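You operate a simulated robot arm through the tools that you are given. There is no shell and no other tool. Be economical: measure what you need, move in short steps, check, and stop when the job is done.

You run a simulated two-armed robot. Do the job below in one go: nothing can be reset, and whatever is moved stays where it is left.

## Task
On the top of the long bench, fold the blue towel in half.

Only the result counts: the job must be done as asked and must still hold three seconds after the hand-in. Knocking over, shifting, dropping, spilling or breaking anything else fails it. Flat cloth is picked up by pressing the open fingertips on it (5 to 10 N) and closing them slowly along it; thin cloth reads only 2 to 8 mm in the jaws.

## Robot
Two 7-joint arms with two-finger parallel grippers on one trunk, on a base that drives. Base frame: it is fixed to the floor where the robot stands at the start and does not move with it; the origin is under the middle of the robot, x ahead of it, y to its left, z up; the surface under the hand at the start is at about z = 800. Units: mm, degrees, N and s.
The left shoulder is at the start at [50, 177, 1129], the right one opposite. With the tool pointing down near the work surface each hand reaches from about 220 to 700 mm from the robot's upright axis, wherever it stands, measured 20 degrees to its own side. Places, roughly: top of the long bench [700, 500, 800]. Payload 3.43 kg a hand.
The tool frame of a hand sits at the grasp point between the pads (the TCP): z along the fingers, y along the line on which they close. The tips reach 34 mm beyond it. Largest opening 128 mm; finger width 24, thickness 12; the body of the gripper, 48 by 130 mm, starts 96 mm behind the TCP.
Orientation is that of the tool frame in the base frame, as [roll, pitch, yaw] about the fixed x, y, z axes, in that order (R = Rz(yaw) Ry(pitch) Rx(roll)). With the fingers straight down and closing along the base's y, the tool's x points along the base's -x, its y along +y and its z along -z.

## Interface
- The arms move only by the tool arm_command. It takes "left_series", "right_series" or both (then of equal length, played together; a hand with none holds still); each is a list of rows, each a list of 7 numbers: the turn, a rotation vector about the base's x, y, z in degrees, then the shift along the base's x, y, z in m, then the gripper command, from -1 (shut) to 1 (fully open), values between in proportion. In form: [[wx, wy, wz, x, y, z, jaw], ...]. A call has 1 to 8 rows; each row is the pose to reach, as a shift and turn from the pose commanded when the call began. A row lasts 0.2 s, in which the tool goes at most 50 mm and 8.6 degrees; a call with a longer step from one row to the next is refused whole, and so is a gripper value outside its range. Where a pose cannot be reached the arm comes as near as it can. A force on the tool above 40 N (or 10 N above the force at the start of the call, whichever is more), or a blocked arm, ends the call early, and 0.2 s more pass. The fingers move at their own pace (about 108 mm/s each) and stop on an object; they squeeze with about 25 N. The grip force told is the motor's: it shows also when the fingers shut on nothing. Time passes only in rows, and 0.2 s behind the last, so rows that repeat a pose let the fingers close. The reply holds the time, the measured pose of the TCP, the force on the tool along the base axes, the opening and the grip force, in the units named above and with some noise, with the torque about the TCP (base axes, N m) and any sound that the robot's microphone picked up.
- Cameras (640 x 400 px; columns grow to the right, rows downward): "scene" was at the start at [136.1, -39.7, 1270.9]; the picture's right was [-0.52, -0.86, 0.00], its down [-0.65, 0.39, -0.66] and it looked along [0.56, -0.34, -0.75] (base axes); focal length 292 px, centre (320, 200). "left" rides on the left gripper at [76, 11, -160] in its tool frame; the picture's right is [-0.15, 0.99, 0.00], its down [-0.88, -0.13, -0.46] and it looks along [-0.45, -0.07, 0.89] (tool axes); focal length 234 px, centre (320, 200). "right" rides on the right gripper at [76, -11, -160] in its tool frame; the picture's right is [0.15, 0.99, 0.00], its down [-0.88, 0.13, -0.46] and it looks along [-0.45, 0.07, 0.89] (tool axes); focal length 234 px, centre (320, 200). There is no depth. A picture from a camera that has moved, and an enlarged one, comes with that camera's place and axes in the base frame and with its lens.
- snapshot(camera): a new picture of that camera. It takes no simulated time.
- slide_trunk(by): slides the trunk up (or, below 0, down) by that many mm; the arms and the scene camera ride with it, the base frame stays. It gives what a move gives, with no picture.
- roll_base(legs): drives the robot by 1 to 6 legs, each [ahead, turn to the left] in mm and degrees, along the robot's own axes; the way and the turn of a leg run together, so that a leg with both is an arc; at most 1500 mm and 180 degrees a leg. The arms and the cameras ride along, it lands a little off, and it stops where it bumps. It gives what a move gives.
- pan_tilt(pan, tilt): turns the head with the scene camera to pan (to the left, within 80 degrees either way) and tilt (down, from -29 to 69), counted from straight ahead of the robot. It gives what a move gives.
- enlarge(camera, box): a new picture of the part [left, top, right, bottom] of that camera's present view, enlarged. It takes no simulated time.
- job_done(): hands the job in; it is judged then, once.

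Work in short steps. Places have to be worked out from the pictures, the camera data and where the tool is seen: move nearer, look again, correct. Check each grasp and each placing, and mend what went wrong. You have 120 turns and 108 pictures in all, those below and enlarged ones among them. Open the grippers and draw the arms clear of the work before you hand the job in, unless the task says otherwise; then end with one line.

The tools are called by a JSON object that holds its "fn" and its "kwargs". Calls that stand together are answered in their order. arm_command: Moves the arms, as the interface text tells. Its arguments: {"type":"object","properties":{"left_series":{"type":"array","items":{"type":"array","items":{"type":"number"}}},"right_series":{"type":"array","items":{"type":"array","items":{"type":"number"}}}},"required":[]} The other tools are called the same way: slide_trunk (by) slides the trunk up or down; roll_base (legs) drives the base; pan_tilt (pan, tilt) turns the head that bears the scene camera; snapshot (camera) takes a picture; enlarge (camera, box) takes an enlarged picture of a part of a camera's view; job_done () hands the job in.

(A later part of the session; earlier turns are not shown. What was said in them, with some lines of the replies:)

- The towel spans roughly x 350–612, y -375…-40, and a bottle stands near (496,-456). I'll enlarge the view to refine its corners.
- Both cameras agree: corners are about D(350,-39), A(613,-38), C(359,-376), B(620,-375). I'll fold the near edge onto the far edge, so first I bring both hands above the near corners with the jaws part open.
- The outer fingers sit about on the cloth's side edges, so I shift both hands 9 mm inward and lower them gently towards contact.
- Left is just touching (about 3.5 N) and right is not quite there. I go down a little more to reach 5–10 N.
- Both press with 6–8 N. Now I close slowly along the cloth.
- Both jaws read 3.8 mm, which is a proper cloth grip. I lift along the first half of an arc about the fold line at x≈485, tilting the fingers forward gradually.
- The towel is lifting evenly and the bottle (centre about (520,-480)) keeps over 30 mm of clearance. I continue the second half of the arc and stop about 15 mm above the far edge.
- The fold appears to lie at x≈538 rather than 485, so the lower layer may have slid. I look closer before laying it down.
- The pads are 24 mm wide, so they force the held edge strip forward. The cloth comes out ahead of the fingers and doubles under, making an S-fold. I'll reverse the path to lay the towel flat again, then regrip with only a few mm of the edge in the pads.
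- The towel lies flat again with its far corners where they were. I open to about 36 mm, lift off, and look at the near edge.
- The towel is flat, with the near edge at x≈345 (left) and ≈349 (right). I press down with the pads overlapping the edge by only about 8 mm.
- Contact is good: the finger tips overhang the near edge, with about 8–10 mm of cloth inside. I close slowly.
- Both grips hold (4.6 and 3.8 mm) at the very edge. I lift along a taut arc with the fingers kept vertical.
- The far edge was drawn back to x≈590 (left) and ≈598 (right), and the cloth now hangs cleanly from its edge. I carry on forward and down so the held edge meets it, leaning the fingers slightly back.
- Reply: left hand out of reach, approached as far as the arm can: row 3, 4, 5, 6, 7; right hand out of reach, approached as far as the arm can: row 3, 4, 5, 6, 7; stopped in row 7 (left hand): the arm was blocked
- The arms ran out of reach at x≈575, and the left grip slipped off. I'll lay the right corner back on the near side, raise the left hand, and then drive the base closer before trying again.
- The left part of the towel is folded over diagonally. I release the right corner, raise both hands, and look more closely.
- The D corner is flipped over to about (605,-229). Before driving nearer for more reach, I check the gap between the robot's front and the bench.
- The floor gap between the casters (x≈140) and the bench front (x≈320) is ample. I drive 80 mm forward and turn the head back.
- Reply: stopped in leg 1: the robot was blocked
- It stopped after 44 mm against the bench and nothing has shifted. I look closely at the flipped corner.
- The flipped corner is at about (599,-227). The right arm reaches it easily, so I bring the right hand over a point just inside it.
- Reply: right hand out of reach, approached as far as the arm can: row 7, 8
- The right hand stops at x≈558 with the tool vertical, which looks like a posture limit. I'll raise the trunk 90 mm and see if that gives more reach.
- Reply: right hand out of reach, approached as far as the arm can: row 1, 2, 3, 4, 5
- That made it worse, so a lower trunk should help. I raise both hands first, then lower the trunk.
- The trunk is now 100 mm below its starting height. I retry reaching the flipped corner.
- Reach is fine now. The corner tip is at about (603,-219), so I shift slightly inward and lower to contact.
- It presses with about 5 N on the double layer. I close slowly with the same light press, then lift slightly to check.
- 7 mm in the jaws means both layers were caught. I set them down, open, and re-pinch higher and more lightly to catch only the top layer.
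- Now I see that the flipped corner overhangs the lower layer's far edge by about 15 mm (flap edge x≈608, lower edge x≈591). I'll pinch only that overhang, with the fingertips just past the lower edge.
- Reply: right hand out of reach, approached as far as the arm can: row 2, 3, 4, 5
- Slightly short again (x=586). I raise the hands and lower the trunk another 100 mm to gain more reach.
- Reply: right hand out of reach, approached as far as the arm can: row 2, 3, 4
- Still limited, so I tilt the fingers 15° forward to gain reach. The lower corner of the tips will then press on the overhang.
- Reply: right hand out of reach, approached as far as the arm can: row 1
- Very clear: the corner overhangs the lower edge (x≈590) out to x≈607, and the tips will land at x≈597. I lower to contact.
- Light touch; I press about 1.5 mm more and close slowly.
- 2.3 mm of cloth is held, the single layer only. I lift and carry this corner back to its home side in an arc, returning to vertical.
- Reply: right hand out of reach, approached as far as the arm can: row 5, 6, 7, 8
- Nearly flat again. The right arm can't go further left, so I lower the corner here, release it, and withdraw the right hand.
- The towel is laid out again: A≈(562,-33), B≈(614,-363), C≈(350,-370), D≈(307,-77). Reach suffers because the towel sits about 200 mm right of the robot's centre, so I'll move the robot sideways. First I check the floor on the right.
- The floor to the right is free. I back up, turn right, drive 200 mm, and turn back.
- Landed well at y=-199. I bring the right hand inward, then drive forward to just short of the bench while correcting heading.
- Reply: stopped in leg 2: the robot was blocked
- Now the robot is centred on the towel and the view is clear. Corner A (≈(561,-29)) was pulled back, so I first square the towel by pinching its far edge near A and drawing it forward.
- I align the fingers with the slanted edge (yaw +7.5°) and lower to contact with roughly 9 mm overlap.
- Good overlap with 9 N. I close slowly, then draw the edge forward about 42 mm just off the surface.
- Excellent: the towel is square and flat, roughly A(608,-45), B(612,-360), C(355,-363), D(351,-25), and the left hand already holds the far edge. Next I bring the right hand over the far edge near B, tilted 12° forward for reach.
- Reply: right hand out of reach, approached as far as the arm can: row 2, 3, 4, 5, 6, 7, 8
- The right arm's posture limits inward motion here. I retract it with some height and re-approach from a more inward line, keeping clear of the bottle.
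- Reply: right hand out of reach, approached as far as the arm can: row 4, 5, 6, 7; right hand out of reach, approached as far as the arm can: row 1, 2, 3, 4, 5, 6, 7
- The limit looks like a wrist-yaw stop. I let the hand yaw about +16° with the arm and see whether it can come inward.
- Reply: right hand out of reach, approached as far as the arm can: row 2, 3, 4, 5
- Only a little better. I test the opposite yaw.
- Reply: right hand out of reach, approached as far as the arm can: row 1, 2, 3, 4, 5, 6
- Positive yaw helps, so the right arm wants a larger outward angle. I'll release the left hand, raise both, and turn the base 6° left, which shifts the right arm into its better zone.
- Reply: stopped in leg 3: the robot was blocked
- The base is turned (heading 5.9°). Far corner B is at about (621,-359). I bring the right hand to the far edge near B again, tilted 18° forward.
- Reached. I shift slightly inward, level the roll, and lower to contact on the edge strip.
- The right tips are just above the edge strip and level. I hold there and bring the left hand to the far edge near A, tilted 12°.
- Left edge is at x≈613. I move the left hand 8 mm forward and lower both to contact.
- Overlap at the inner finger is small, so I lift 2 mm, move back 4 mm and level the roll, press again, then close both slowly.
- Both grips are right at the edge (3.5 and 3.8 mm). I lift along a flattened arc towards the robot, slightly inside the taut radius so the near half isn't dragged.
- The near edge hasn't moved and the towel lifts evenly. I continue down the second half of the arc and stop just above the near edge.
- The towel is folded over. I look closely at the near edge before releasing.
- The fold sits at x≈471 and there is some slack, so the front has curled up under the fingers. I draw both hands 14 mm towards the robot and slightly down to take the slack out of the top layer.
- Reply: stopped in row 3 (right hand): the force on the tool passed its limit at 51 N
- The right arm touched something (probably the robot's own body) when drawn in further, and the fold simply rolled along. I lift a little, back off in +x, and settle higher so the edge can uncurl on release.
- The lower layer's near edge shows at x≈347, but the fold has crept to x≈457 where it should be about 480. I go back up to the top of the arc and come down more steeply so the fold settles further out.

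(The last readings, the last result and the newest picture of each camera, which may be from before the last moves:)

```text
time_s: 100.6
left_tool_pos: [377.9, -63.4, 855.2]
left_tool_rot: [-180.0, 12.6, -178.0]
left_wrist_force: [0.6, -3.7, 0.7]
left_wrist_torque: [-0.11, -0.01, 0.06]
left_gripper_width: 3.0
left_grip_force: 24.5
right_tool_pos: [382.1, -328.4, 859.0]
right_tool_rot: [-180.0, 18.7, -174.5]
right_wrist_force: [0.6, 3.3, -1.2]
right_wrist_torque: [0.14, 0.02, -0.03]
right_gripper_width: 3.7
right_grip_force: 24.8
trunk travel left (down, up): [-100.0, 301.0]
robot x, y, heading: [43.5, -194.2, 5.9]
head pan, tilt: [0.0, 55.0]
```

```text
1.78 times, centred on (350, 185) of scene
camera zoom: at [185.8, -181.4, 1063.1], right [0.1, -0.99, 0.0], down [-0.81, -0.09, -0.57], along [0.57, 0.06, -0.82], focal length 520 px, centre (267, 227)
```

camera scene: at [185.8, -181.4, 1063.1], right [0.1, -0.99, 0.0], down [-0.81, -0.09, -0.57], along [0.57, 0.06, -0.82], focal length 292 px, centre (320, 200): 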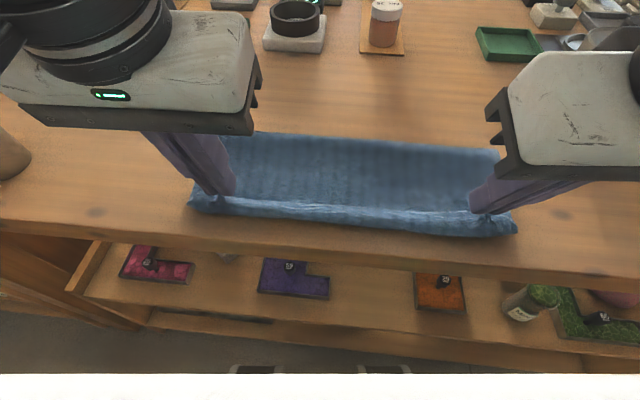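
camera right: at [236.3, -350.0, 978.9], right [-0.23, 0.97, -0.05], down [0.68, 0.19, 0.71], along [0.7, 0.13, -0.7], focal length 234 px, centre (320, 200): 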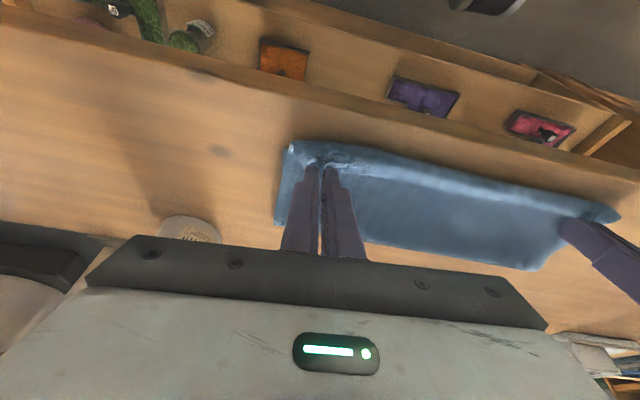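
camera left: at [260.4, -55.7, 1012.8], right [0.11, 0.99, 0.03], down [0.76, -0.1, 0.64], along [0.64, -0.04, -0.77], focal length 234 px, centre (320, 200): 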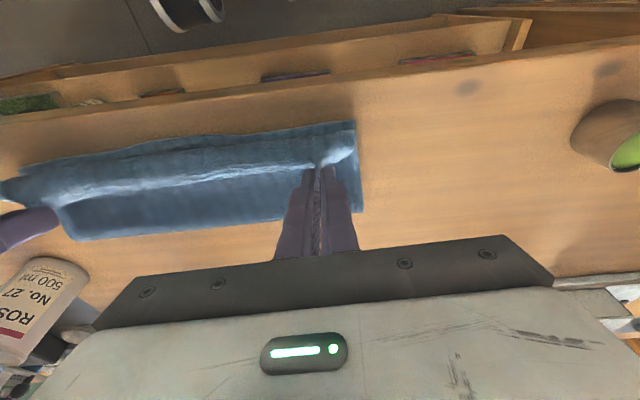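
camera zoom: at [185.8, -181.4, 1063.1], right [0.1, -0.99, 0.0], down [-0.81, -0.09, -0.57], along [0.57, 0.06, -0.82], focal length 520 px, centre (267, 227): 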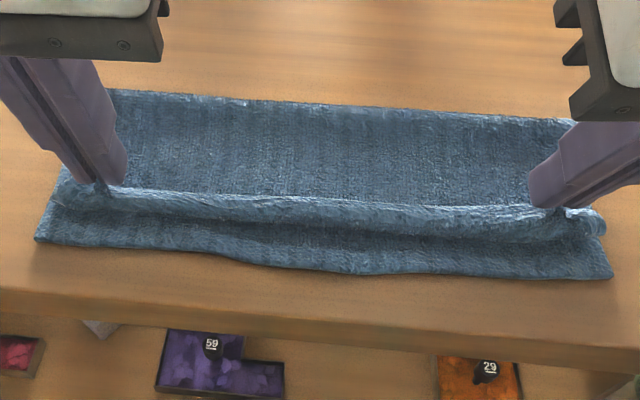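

The fold is now at x≈472 and the lower edge at x≈347, which is close to even. I release both grips and lift straight up.

{"fn": "arm_command", "kwargs": {"left_series": [[0, 0, 0, -0.005, 0, 0, -0.8], [0, 0, 0, -0.008, 0, 0, -0.5], [0, 0, 0, -0.008, 0, 0.01, -0.3], [0, 0, 0, -0.008, 0, 0.04, -0.3], [0, 0, 0, -0.008, 0, 0.07, -0.3]], "right_series": [[0, 0, 0, -0.005, 0, 0, -0.8], [0, 0, 0, -0.008, 0, 0, -0.5], [0, 0, 0, -0.008, 0, 0.01, -0.3], [0, 0, 0, -0.008, 0, 0.04, -0.3], [0, 0, 0, -0.008, 0, 0.07, -0.3]]}}

{"fn": "enlarge", "kwargs": {"camera": "scene", "box": [170, 120, 530, 250]}}

{"fn": "enlarge", "kwargs": {"camera": "left", "box": [160, 60, 400, 240]}}

```text
time_s: 101.8
left_tool_pos: [369.1, -62.8, 926.2]
left_tool_rot: [180.0, 12.5, -178.0]
left_wrist_force: [0.4, 0.3, 1.2]
left_wrist_torque: [-0.01, 0.0, 0.02]
left_gripper_width: 44.7
left_grip_force: 0.1
right_tool_pos: [374.6, -328.8, 928.9]
right_tool_rot: [-179.9, 18.9, -174.4]
right_wrist_force: [-0.4, 0.3, 0.2]
right_wrist_torque: [0.0, 0.0, -0.01]
right_gripper_width: 44.7
right_grip_force: 0.1
trunk travel left (down, up): [-100.0, 301.0]
robot x, y, heading: [45.7, -198.5, 5.9]
head pan, tilt: [0.0, 55.0]
```

```text
1.78 times, centred on (350, 185) of scene
camera zoom: at [185.7, -181.5, 1063.0], right [0.1, -0.99, 0.0], down [-0.81, -0.09, -0.57], along [0.57, 0.06, -0.82], focal length 520 px, centre (267, 227)
```

zoom: 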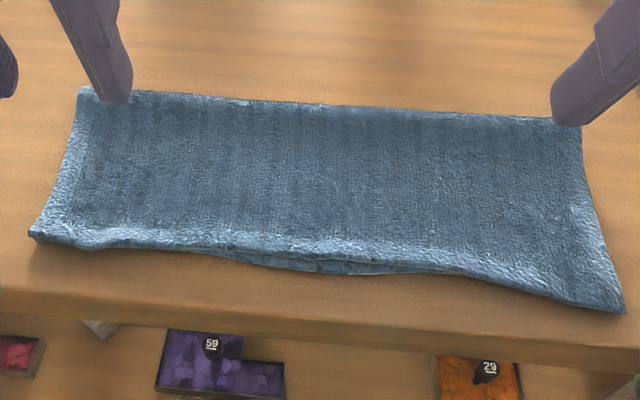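

```text
2.22 times, centred on (280, 150) of left
camera zoom: at [259.8, -55.7, 1065.3], right [0.11, 0.99, 0.03], down [0.76, -0.1, 0.64], along [0.64, -0.04, -0.77], focal length 520 px, centre (409, 311)
```

zoom: 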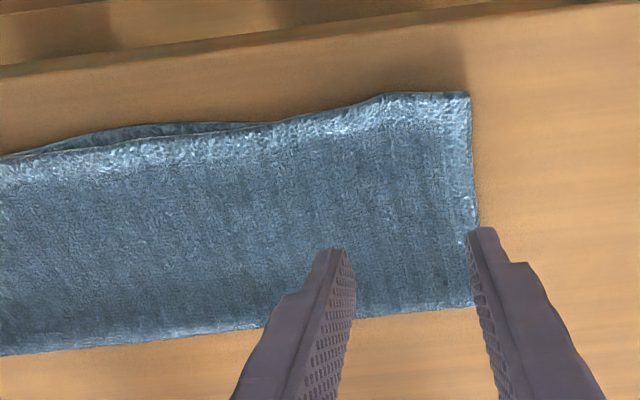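

Very good: the edge uncurled on release and the two edges nearly coincide, except the right upper corner, which overhangs by about 20 mm. I back the base 70 mm for near-side room and take a closer look with the right camera.

{"fn": "roll_base", "kwargs": {"legs": [[-70, 0]]}}

{"fn": "snapshot", "kwargs": {"camera": "right"}}

{"fn": "enlarge", "kwargs": {"camera": "scene", "box": [140, 60, 560, 240]}}

```text
time_s: 102.8
left_tool_pos: [299.9, -70.3, 927.4]
left_tool_rot: [179.9, 12.5, -177.9]
left_wrist_force: [-0.4, 0.6, -0.3]
left_wrist_torque: [0.0, -0.02, 0.03]
left_gripper_width: 44.8
left_grip_force: 0.1
right_tool_pos: [305.8, -335.4, 927.0]
right_tool_rot: [-180.0, 18.7, -174.5]
right_wrist_force: [-0.2, -1.0, 0.0]
right_wrist_torque: [0.01, -0.02, -0.02]
right_gripper_width: 44.9
right_grip_force: 0.0
trunk travel left (down, up): [-100.0, 301.0]
robot x, y, heading: [-27.3, -206.1, 5.9]
head pan, tilt: [0.0, 55.0]
```

```text
23 pictures are left
camera right: at [185.1, -358.7, 1054.5], right [-0.23, 0.97, -0.05], down [0.67, 0.2, 0.71], along [0.7, 0.13, -0.7], focal length 234 px, centre (320, 200)
```

right: 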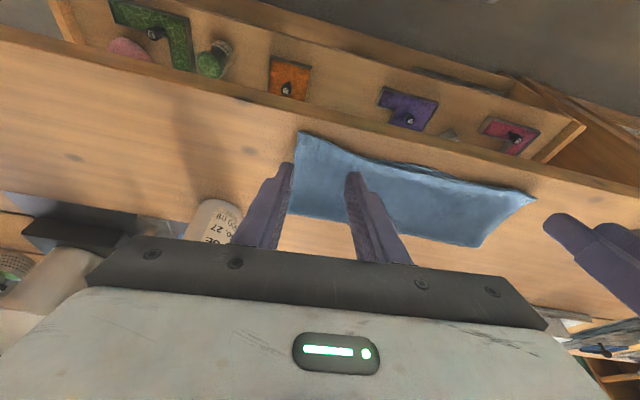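

```text
1.52 times, centred on (350, 150) of scene
camera zoom: at [116.9, -188.7, 1063.1], right [0.1, -0.99, 0.0], down [-0.81, -0.09, -0.57], along [0.57, 0.06, -0.82], focal length 446 px, centre (274, 276)
```

zoom: 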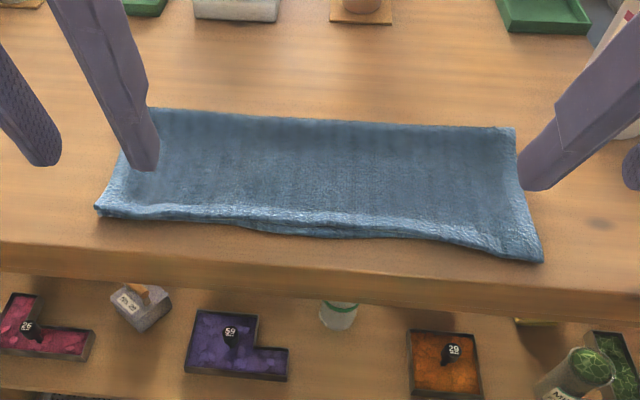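

I'll nudge the right upper corner in by pinching only its overhanging single layer. First I position the right hand vertically above it.

{"fn": "arm_command", "kwargs": {"right_series": [[0, 5, -3, 0.006, 0, 0, -0.69], [0, 10, -6, 0.012, 0, -0.01, -0.69], [0, 15, -9, 0.018, -0.001, -0.03, -0.69], [0, 18.7, -12, 0.023, -0.003, -0.055, -0.69], [0, 18.7, -12, 0.023, -0.003, -0.075, -0.69], [0, 18.7, -12, 0.023, -0.003, -0.075, -0.69]]}}

{"fn": "enlarge", "kwargs": {"camera": "right", "box": [200, 90, 440, 240]}}

```text
time_s: 104.2
left_tool_pos: [300.3, -68.0, 926.1]
left_tool_rot: [179.9, 12.5, -178.0]
left_wrist_force: [0.3, 0.5, -0.1]
left_wrist_torque: [-0.01, 0.0, -0.03]
left_gripper_width: 44.9
left_grip_force: 0.1
right_tool_pos: [328.2, -337.6, 854.3]
right_tool_rot: [-179.9, 0.0, 173.4]
right_wrist_force: [0.1, 0.4, -0.2]
right_wrist_torque: [-0.01, 0.03, 0.02]
right_gripper_width: 19.7
right_grip_force: 0.0
trunk travel left (down, up): [-100.0, 301.0]
robot x, y, heading: [-25.2, -204.1, 6.1]
head pan, tilt: [0.0, 55.0]
```

```text
2.67 times, centred on (320, 165) of right
camera zoom: at [252.6, -339.8, 1012.6], right [-0.03, 1.0, 0.0], down [0.89, 0.03, 0.46], along [0.46, 0.01, -0.89], focal length 624 px, centre (320, 293)
```

zoom: 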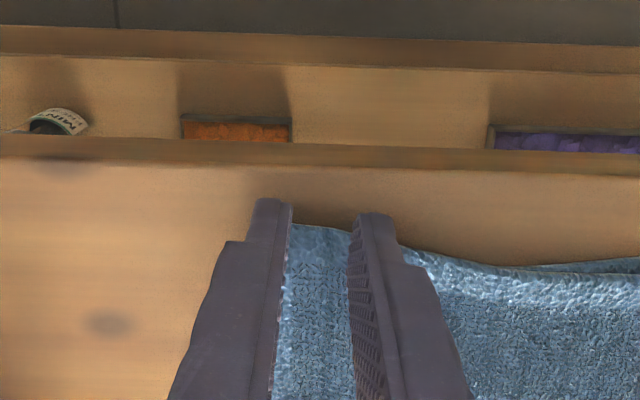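

The corner tip is at about (333,-348), so I shift 12 mm inward and 6 mm forward, then press.

{"fn": "arm_command", "kwargs": {"right_series": [[0, 0, 0, 0.006, 0.012, 0, -0.69], [0, 0, 0, 0.006, 0.012, -0.01, -0.69], [0, 0, 0, 0.006, 0.012, -0.015, -0.69], [0, 0, 0, 0.006, 0.012, -0.0175, -0.69]]}}

{"fn": "enlarge", "kwargs": {"camera": "right", "box": [200, 90, 440, 240]}}

```text
time_s: 105.2
left_tool_pos: [299.8, -70.2, 927.8]
left_tool_rot: [179.9, 12.5, -178.0]
left_wrist_force: [0.4, 0.2, 0.1]
left_wrist_torque: [-0.02, 0.01, 0.0]
left_gripper_width: 44.7
left_grip_force: 0.0
right_tool_pos: [334.6, -325.9, 837.6]
right_tool_rot: [-179.9, 0.3, 173.5]
right_wrist_force: [0.3, -0.2, 16.6]
right_wrist_torque: [0.13, -0.18, 0.0]
right_gripper_width: 19.7
right_grip_force: 0.1
trunk travel left (down, up): [-100.0, 301.0]
robot x, y, heading: [-25.9, -203.5, 6.1]
head pan, tilt: [0.0, 55.0]
```

```text
2.67 times, centred on (320, 165) of right
camera zoom: at [258.1, -328.2, 996.6], right [-0.03, 1.0, 0.0], down [0.89, 0.03, 0.46], along [0.46, 0.01, -0.89], focal length 624 px, centre (320, 293)
```

zoom: 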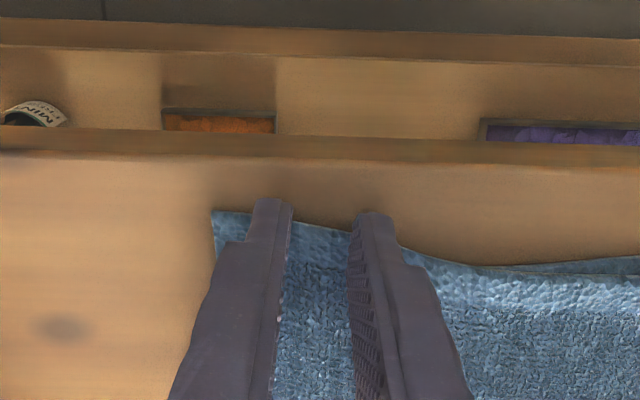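

Pressing a bit hard (17 N), so I ease up and move back 3 mm to stay clear of the lower layer, then close slowly.

{"fn": "arm_command", "kwargs": {"right_series": [[0, 0, 0, -0.003, -0.004, 0.004, -0.69], [0, 0, 0, -0.003, -0.004, 0.001, -0.69], [0, 0, 0, -0.003, -0.004, 0.001, -0.75], [0, 0, 0, -0.003, -0.004, 0.001, -0.81], [0, 0, 0, -0.003, -0.004, 0.001, -0.88], [0, 0, 0, -0.003, -0.004, 0.001, -1], [0, 0, 0, -0.003, -0.004, 0.001, -1]]}}

{"fn": "enlarge", "kwargs": {"camera": "right", "box": [200, 90, 440, 240]}}

```text
time_s: 106.8
left_tool_pos: [299.2, -68.5, 926.0]
left_tool_rot: [180.0, 12.6, -178.0]
left_wrist_force: [0.2, 0.2, 0.6]
left_wrist_torque: [0.04, -0.02, 0.02]
left_gripper_width: 44.7
left_grip_force: 0.1
right_tool_pos: [331.0, -330.3, 838.4]
right_tool_rot: [-179.7, 0.2, 173.3]
right_wrist_force: [0.1, 3.9, 17.7]
right_wrist_torque: [0.24, -0.17, 0.03]
right_gripper_width: 2.2
right_grip_force: 25.5
trunk travel left (down, up): [-100.0, 301.0]
robot x, y, heading: [-26.3, -202.1, 6.1]
head pan, tilt: [0.0, 55.0]
```

```text
2.67 times, centred on (320, 165) of right
camera zoom: at [254.7, -331.8, 996.6], right [-0.03, 1.0, 0.0], down [0.89, 0.03, 0.46], along [0.46, 0.01, -0.89], focal length 624 px, centre (320, 293)
```

zoom: 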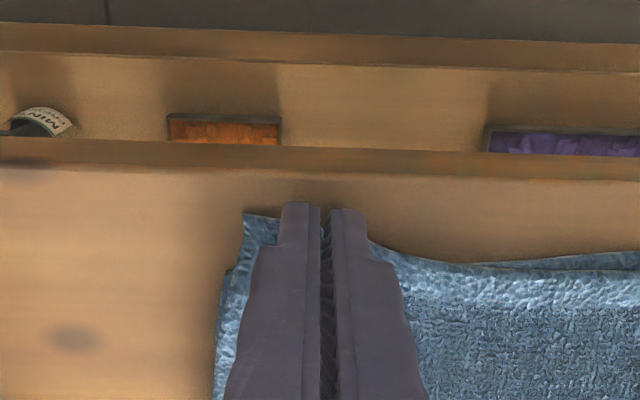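

2.2 mm: only the upper layer. I lift it 10 mm, shift it 17 mm forward and set it down.

{"fn": "arm_command", "kwargs": {"right_series": [[0, 0, 0, 0.003, -0.002, 0.012, -1], [0, 0, 0, 0.01, -0.004, 0.016, -1], [0, 0, 0, 0.017, -0.006, 0.012, -1], [0, 0, 0, 0.019, -0.006, 0.006, -1], [0, 0, 0, 0.017, -0.006, 0.005, -0.8], [0, 0, 0, 0.016, -0.006, 0.006, -0.6], [0, 0, 0, 0.015, -0.006, 0.04, -0.6], [0, 0, 0, 0.0, -0.006, 0.08, -0.6]]}}

{"fn": "enlarge", "kwargs": {"camera": "scene", "box": [140, 60, 560, 240]}}

{"fn": "enlarge", "kwargs": {"camera": "right", "box": [200, 90, 560, 260]}}

```text
time_s: 108.6
left_tool_pos: [299.9, -69.7, 927.1]
left_tool_rot: [180.0, 12.4, -177.9]
left_wrist_force: [1.4, -0.5, -0.2]
left_wrist_torque: [-0.02, 0.03, -0.01]
left_gripper_width: 44.7
left_grip_force: 0.2
right_tool_pos: [330.7, -336.4, 917.5]
right_tool_rot: [-179.7, 0.1, 173.4]
right_wrist_force: [0.4, 0.5, 0.1]
right_wrist_torque: [0.04, 0.0, 0.0]
right_gripper_width: 25.5
right_grip_force: 0.1
trunk travel left (down, up): [-100.0, 301.0]
robot x, y, heading: [-24.3, -203.6, 6.1]
head pan, tilt: [0.0, 55.0]
```

```text
1.52 times, centred on (350, 150) of scene
camera zoom: at [117.0, -188.7, 1063.1], right [0.1, -0.99, 0.0], down [-0.81, -0.09, -0.57], along [0.57, 0.06, -0.82], focal length 446 px, centre (274, 276)
```

zoom: 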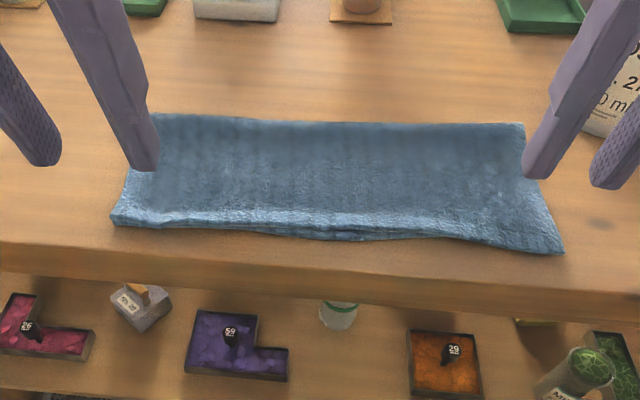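

```text
1.78 times, centred on (380, 175) of right
camera zoom: at [254.9, -338.7, 1076.7], right [-0.03, 1.0, -0.01], down [0.89, 0.03, 0.46], along [0.46, 0.01, -0.89], focal length 416 px, centre (213, 244)
```

zoom: 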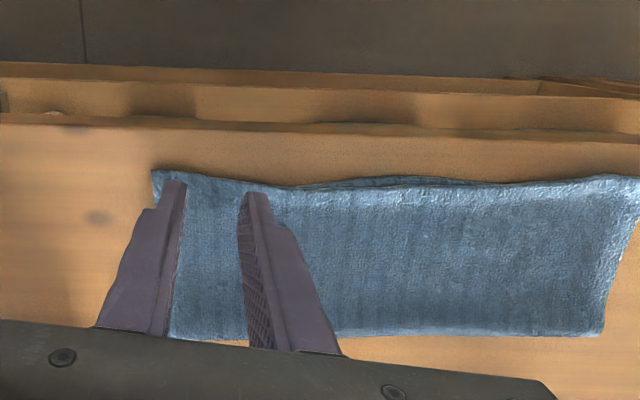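

The two layers now match within about 10 mm along the near edge and the fold runs along the far side. I draw both arms up and clear and take a last look.

{"fn": "arm_command", "kwargs": {"left_series": [[0, 0, 0, 0, 0.02, 0.04, 0], [0, 0, 0, 0, 0.05, 0.07, 0], [0, 0, 0, 0, 0.09, 0.09, 0], [0, 0, 0, 0, 0.12, 0.1, 0], [0, 0, 0, 0, 0.12, 0.1, 0]], "right_series": [[0, 0, 0, 0, 0, 0.04, 0], [0, 0, 0, 0, -0.02, 0.07, 0], [0, 0, 0, -0.02, -0.05, 0.09, 0], [0, 0, 0, -0.03, -0.08, 0.1, 0], [0, 0, 0, -0.03, -0.08, 0.1, 0]]}}

{"fn": "roll_base", "kwargs": {"legs": [[-120, 0]]}}

{"fn": "pan_tilt", "kwargs": {"pan": -6, "tilt": 42}}

{"fn": "snapshot", "kwargs": {"camera": "scene"}}

{"fn": "enlarge", "kwargs": {"camera": "scene", "box": [180, 120, 480, 300]}}

```text
time_s: 109.8
left_tool_pos: [300.1, 48.5, 1025.2]
left_tool_rot: [179.9, 12.4, -178.0]
left_wrist_force: [-0.4, -0.8, 0.0]
left_wrist_torque: [0.01, -0.01, -0.02]
left_gripper_width: 64.0
left_grip_force: 0.1
right_tool_pos: [301.5, -416.7, 1016.4]
right_tool_rot: [-179.6, 0.1, 173.6]
right_wrist_force: [-0.4, 0.7, 0.0]
right_wrist_torque: [0.03, -0.03, 0.01]
right_gripper_width: 63.8
right_grip_force: 0.2
trunk travel left (down, up): [-100.0, 301.0]
robot x, y, heading: [-24.8, -205.0, 5.8]
head pan, tilt: [0.0, 55.0]
```

```text
time_s: 111.0
left_tool_pos: [181.6, 37.1, 1023.0]
left_tool_rot: [179.8, 12.5, -178.1]
left_wrist_force: [-0.7, 0.5, 0.3]
left_wrist_torque: [0.02, 0.06, 0.01]
left_gripper_width: 64.2
left_grip_force: 0.1
right_tool_pos: [184.0, -427.7, 1015.1]
right_tool_rot: [-179.8, 0.1, 173.5]
right_wrist_force: [0.1, -0.8, 0.0]
right_wrist_torque: [-0.03, -0.01, 0.02]
right_gripper_width: 63.9
right_grip_force: 0.0
trunk travel left (down, up): [-100.0, 301.0]
robot x, y, heading: [-139.7, -216.1, 6.0]
head pan, tilt: [0.0, 55.0]
```

```text
time_s: 111.8
left_tool_pos: [181.6, 36.0, 1023.9]
left_tool_rot: [179.9, 12.5, -178.1]
left_wrist_force: [0.1, -1.1, 0.7]
left_wrist_torque: [-0.03, -0.02, 0.01]
left_gripper_width: 63.8
left_grip_force: 0.1
right_tool_pos: [184.4, -429.6, 1017.7]
right_tool_rot: [-179.7, 0.2, 173.5]
right_wrist_force: [-0.8, 0.6, -0.1]
right_wrist_torque: [0.0, 0.0, -0.01]
right_gripper_width: 64.1
right_grip_force: 0.0
trunk travel left (down, up): [-100.0, 301.0]
robot x, y, heading: [-141.5, -218.0, 5.8]
head pan, tilt: [-6.0, 42.0]
```

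```text
16 pictures are left
camera scene: at [10.5, -208.5, 1080.8], right [0.0, -1.0, 0.0], down [-0.67, 0.0, -0.74], along [0.74, 0.0, -0.67], focal length 292 px, centre (320, 200)
```

scene: 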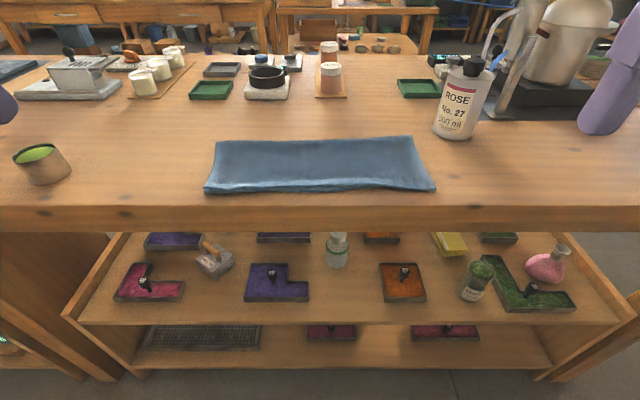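

```text
2.13 times, centred on (330, 210) of scene
camera zoom: at [10.5, -208.5, 1080.8], right [0.0, -1.0, 0.0], down [-0.67, 0.0, -0.74], along [0.74, 0.0, -0.67], focal length 624 px, centre (299, 179)
```

zoom: 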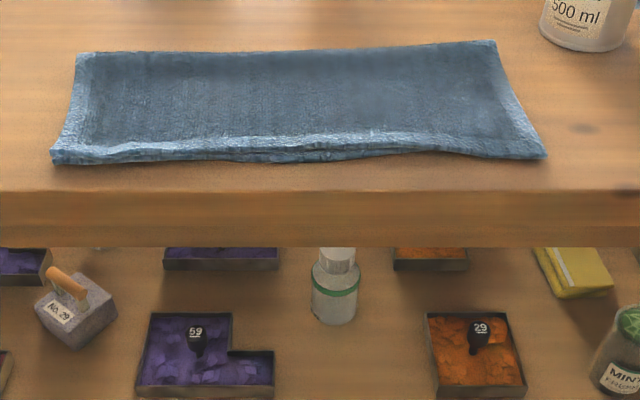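

The towel lies neatly folded in half on the bench. Nothing else has moved, and the grippers are open and clear, so I hand in.

{"fn": "job_done", "kwargs": {}}

```text
The job is handed in.
```

The blue towel is folded in half on the top of the long bench: its two long edges meet to within about 10 mm, nothing else was visibly disturbed, and both arms are clear.
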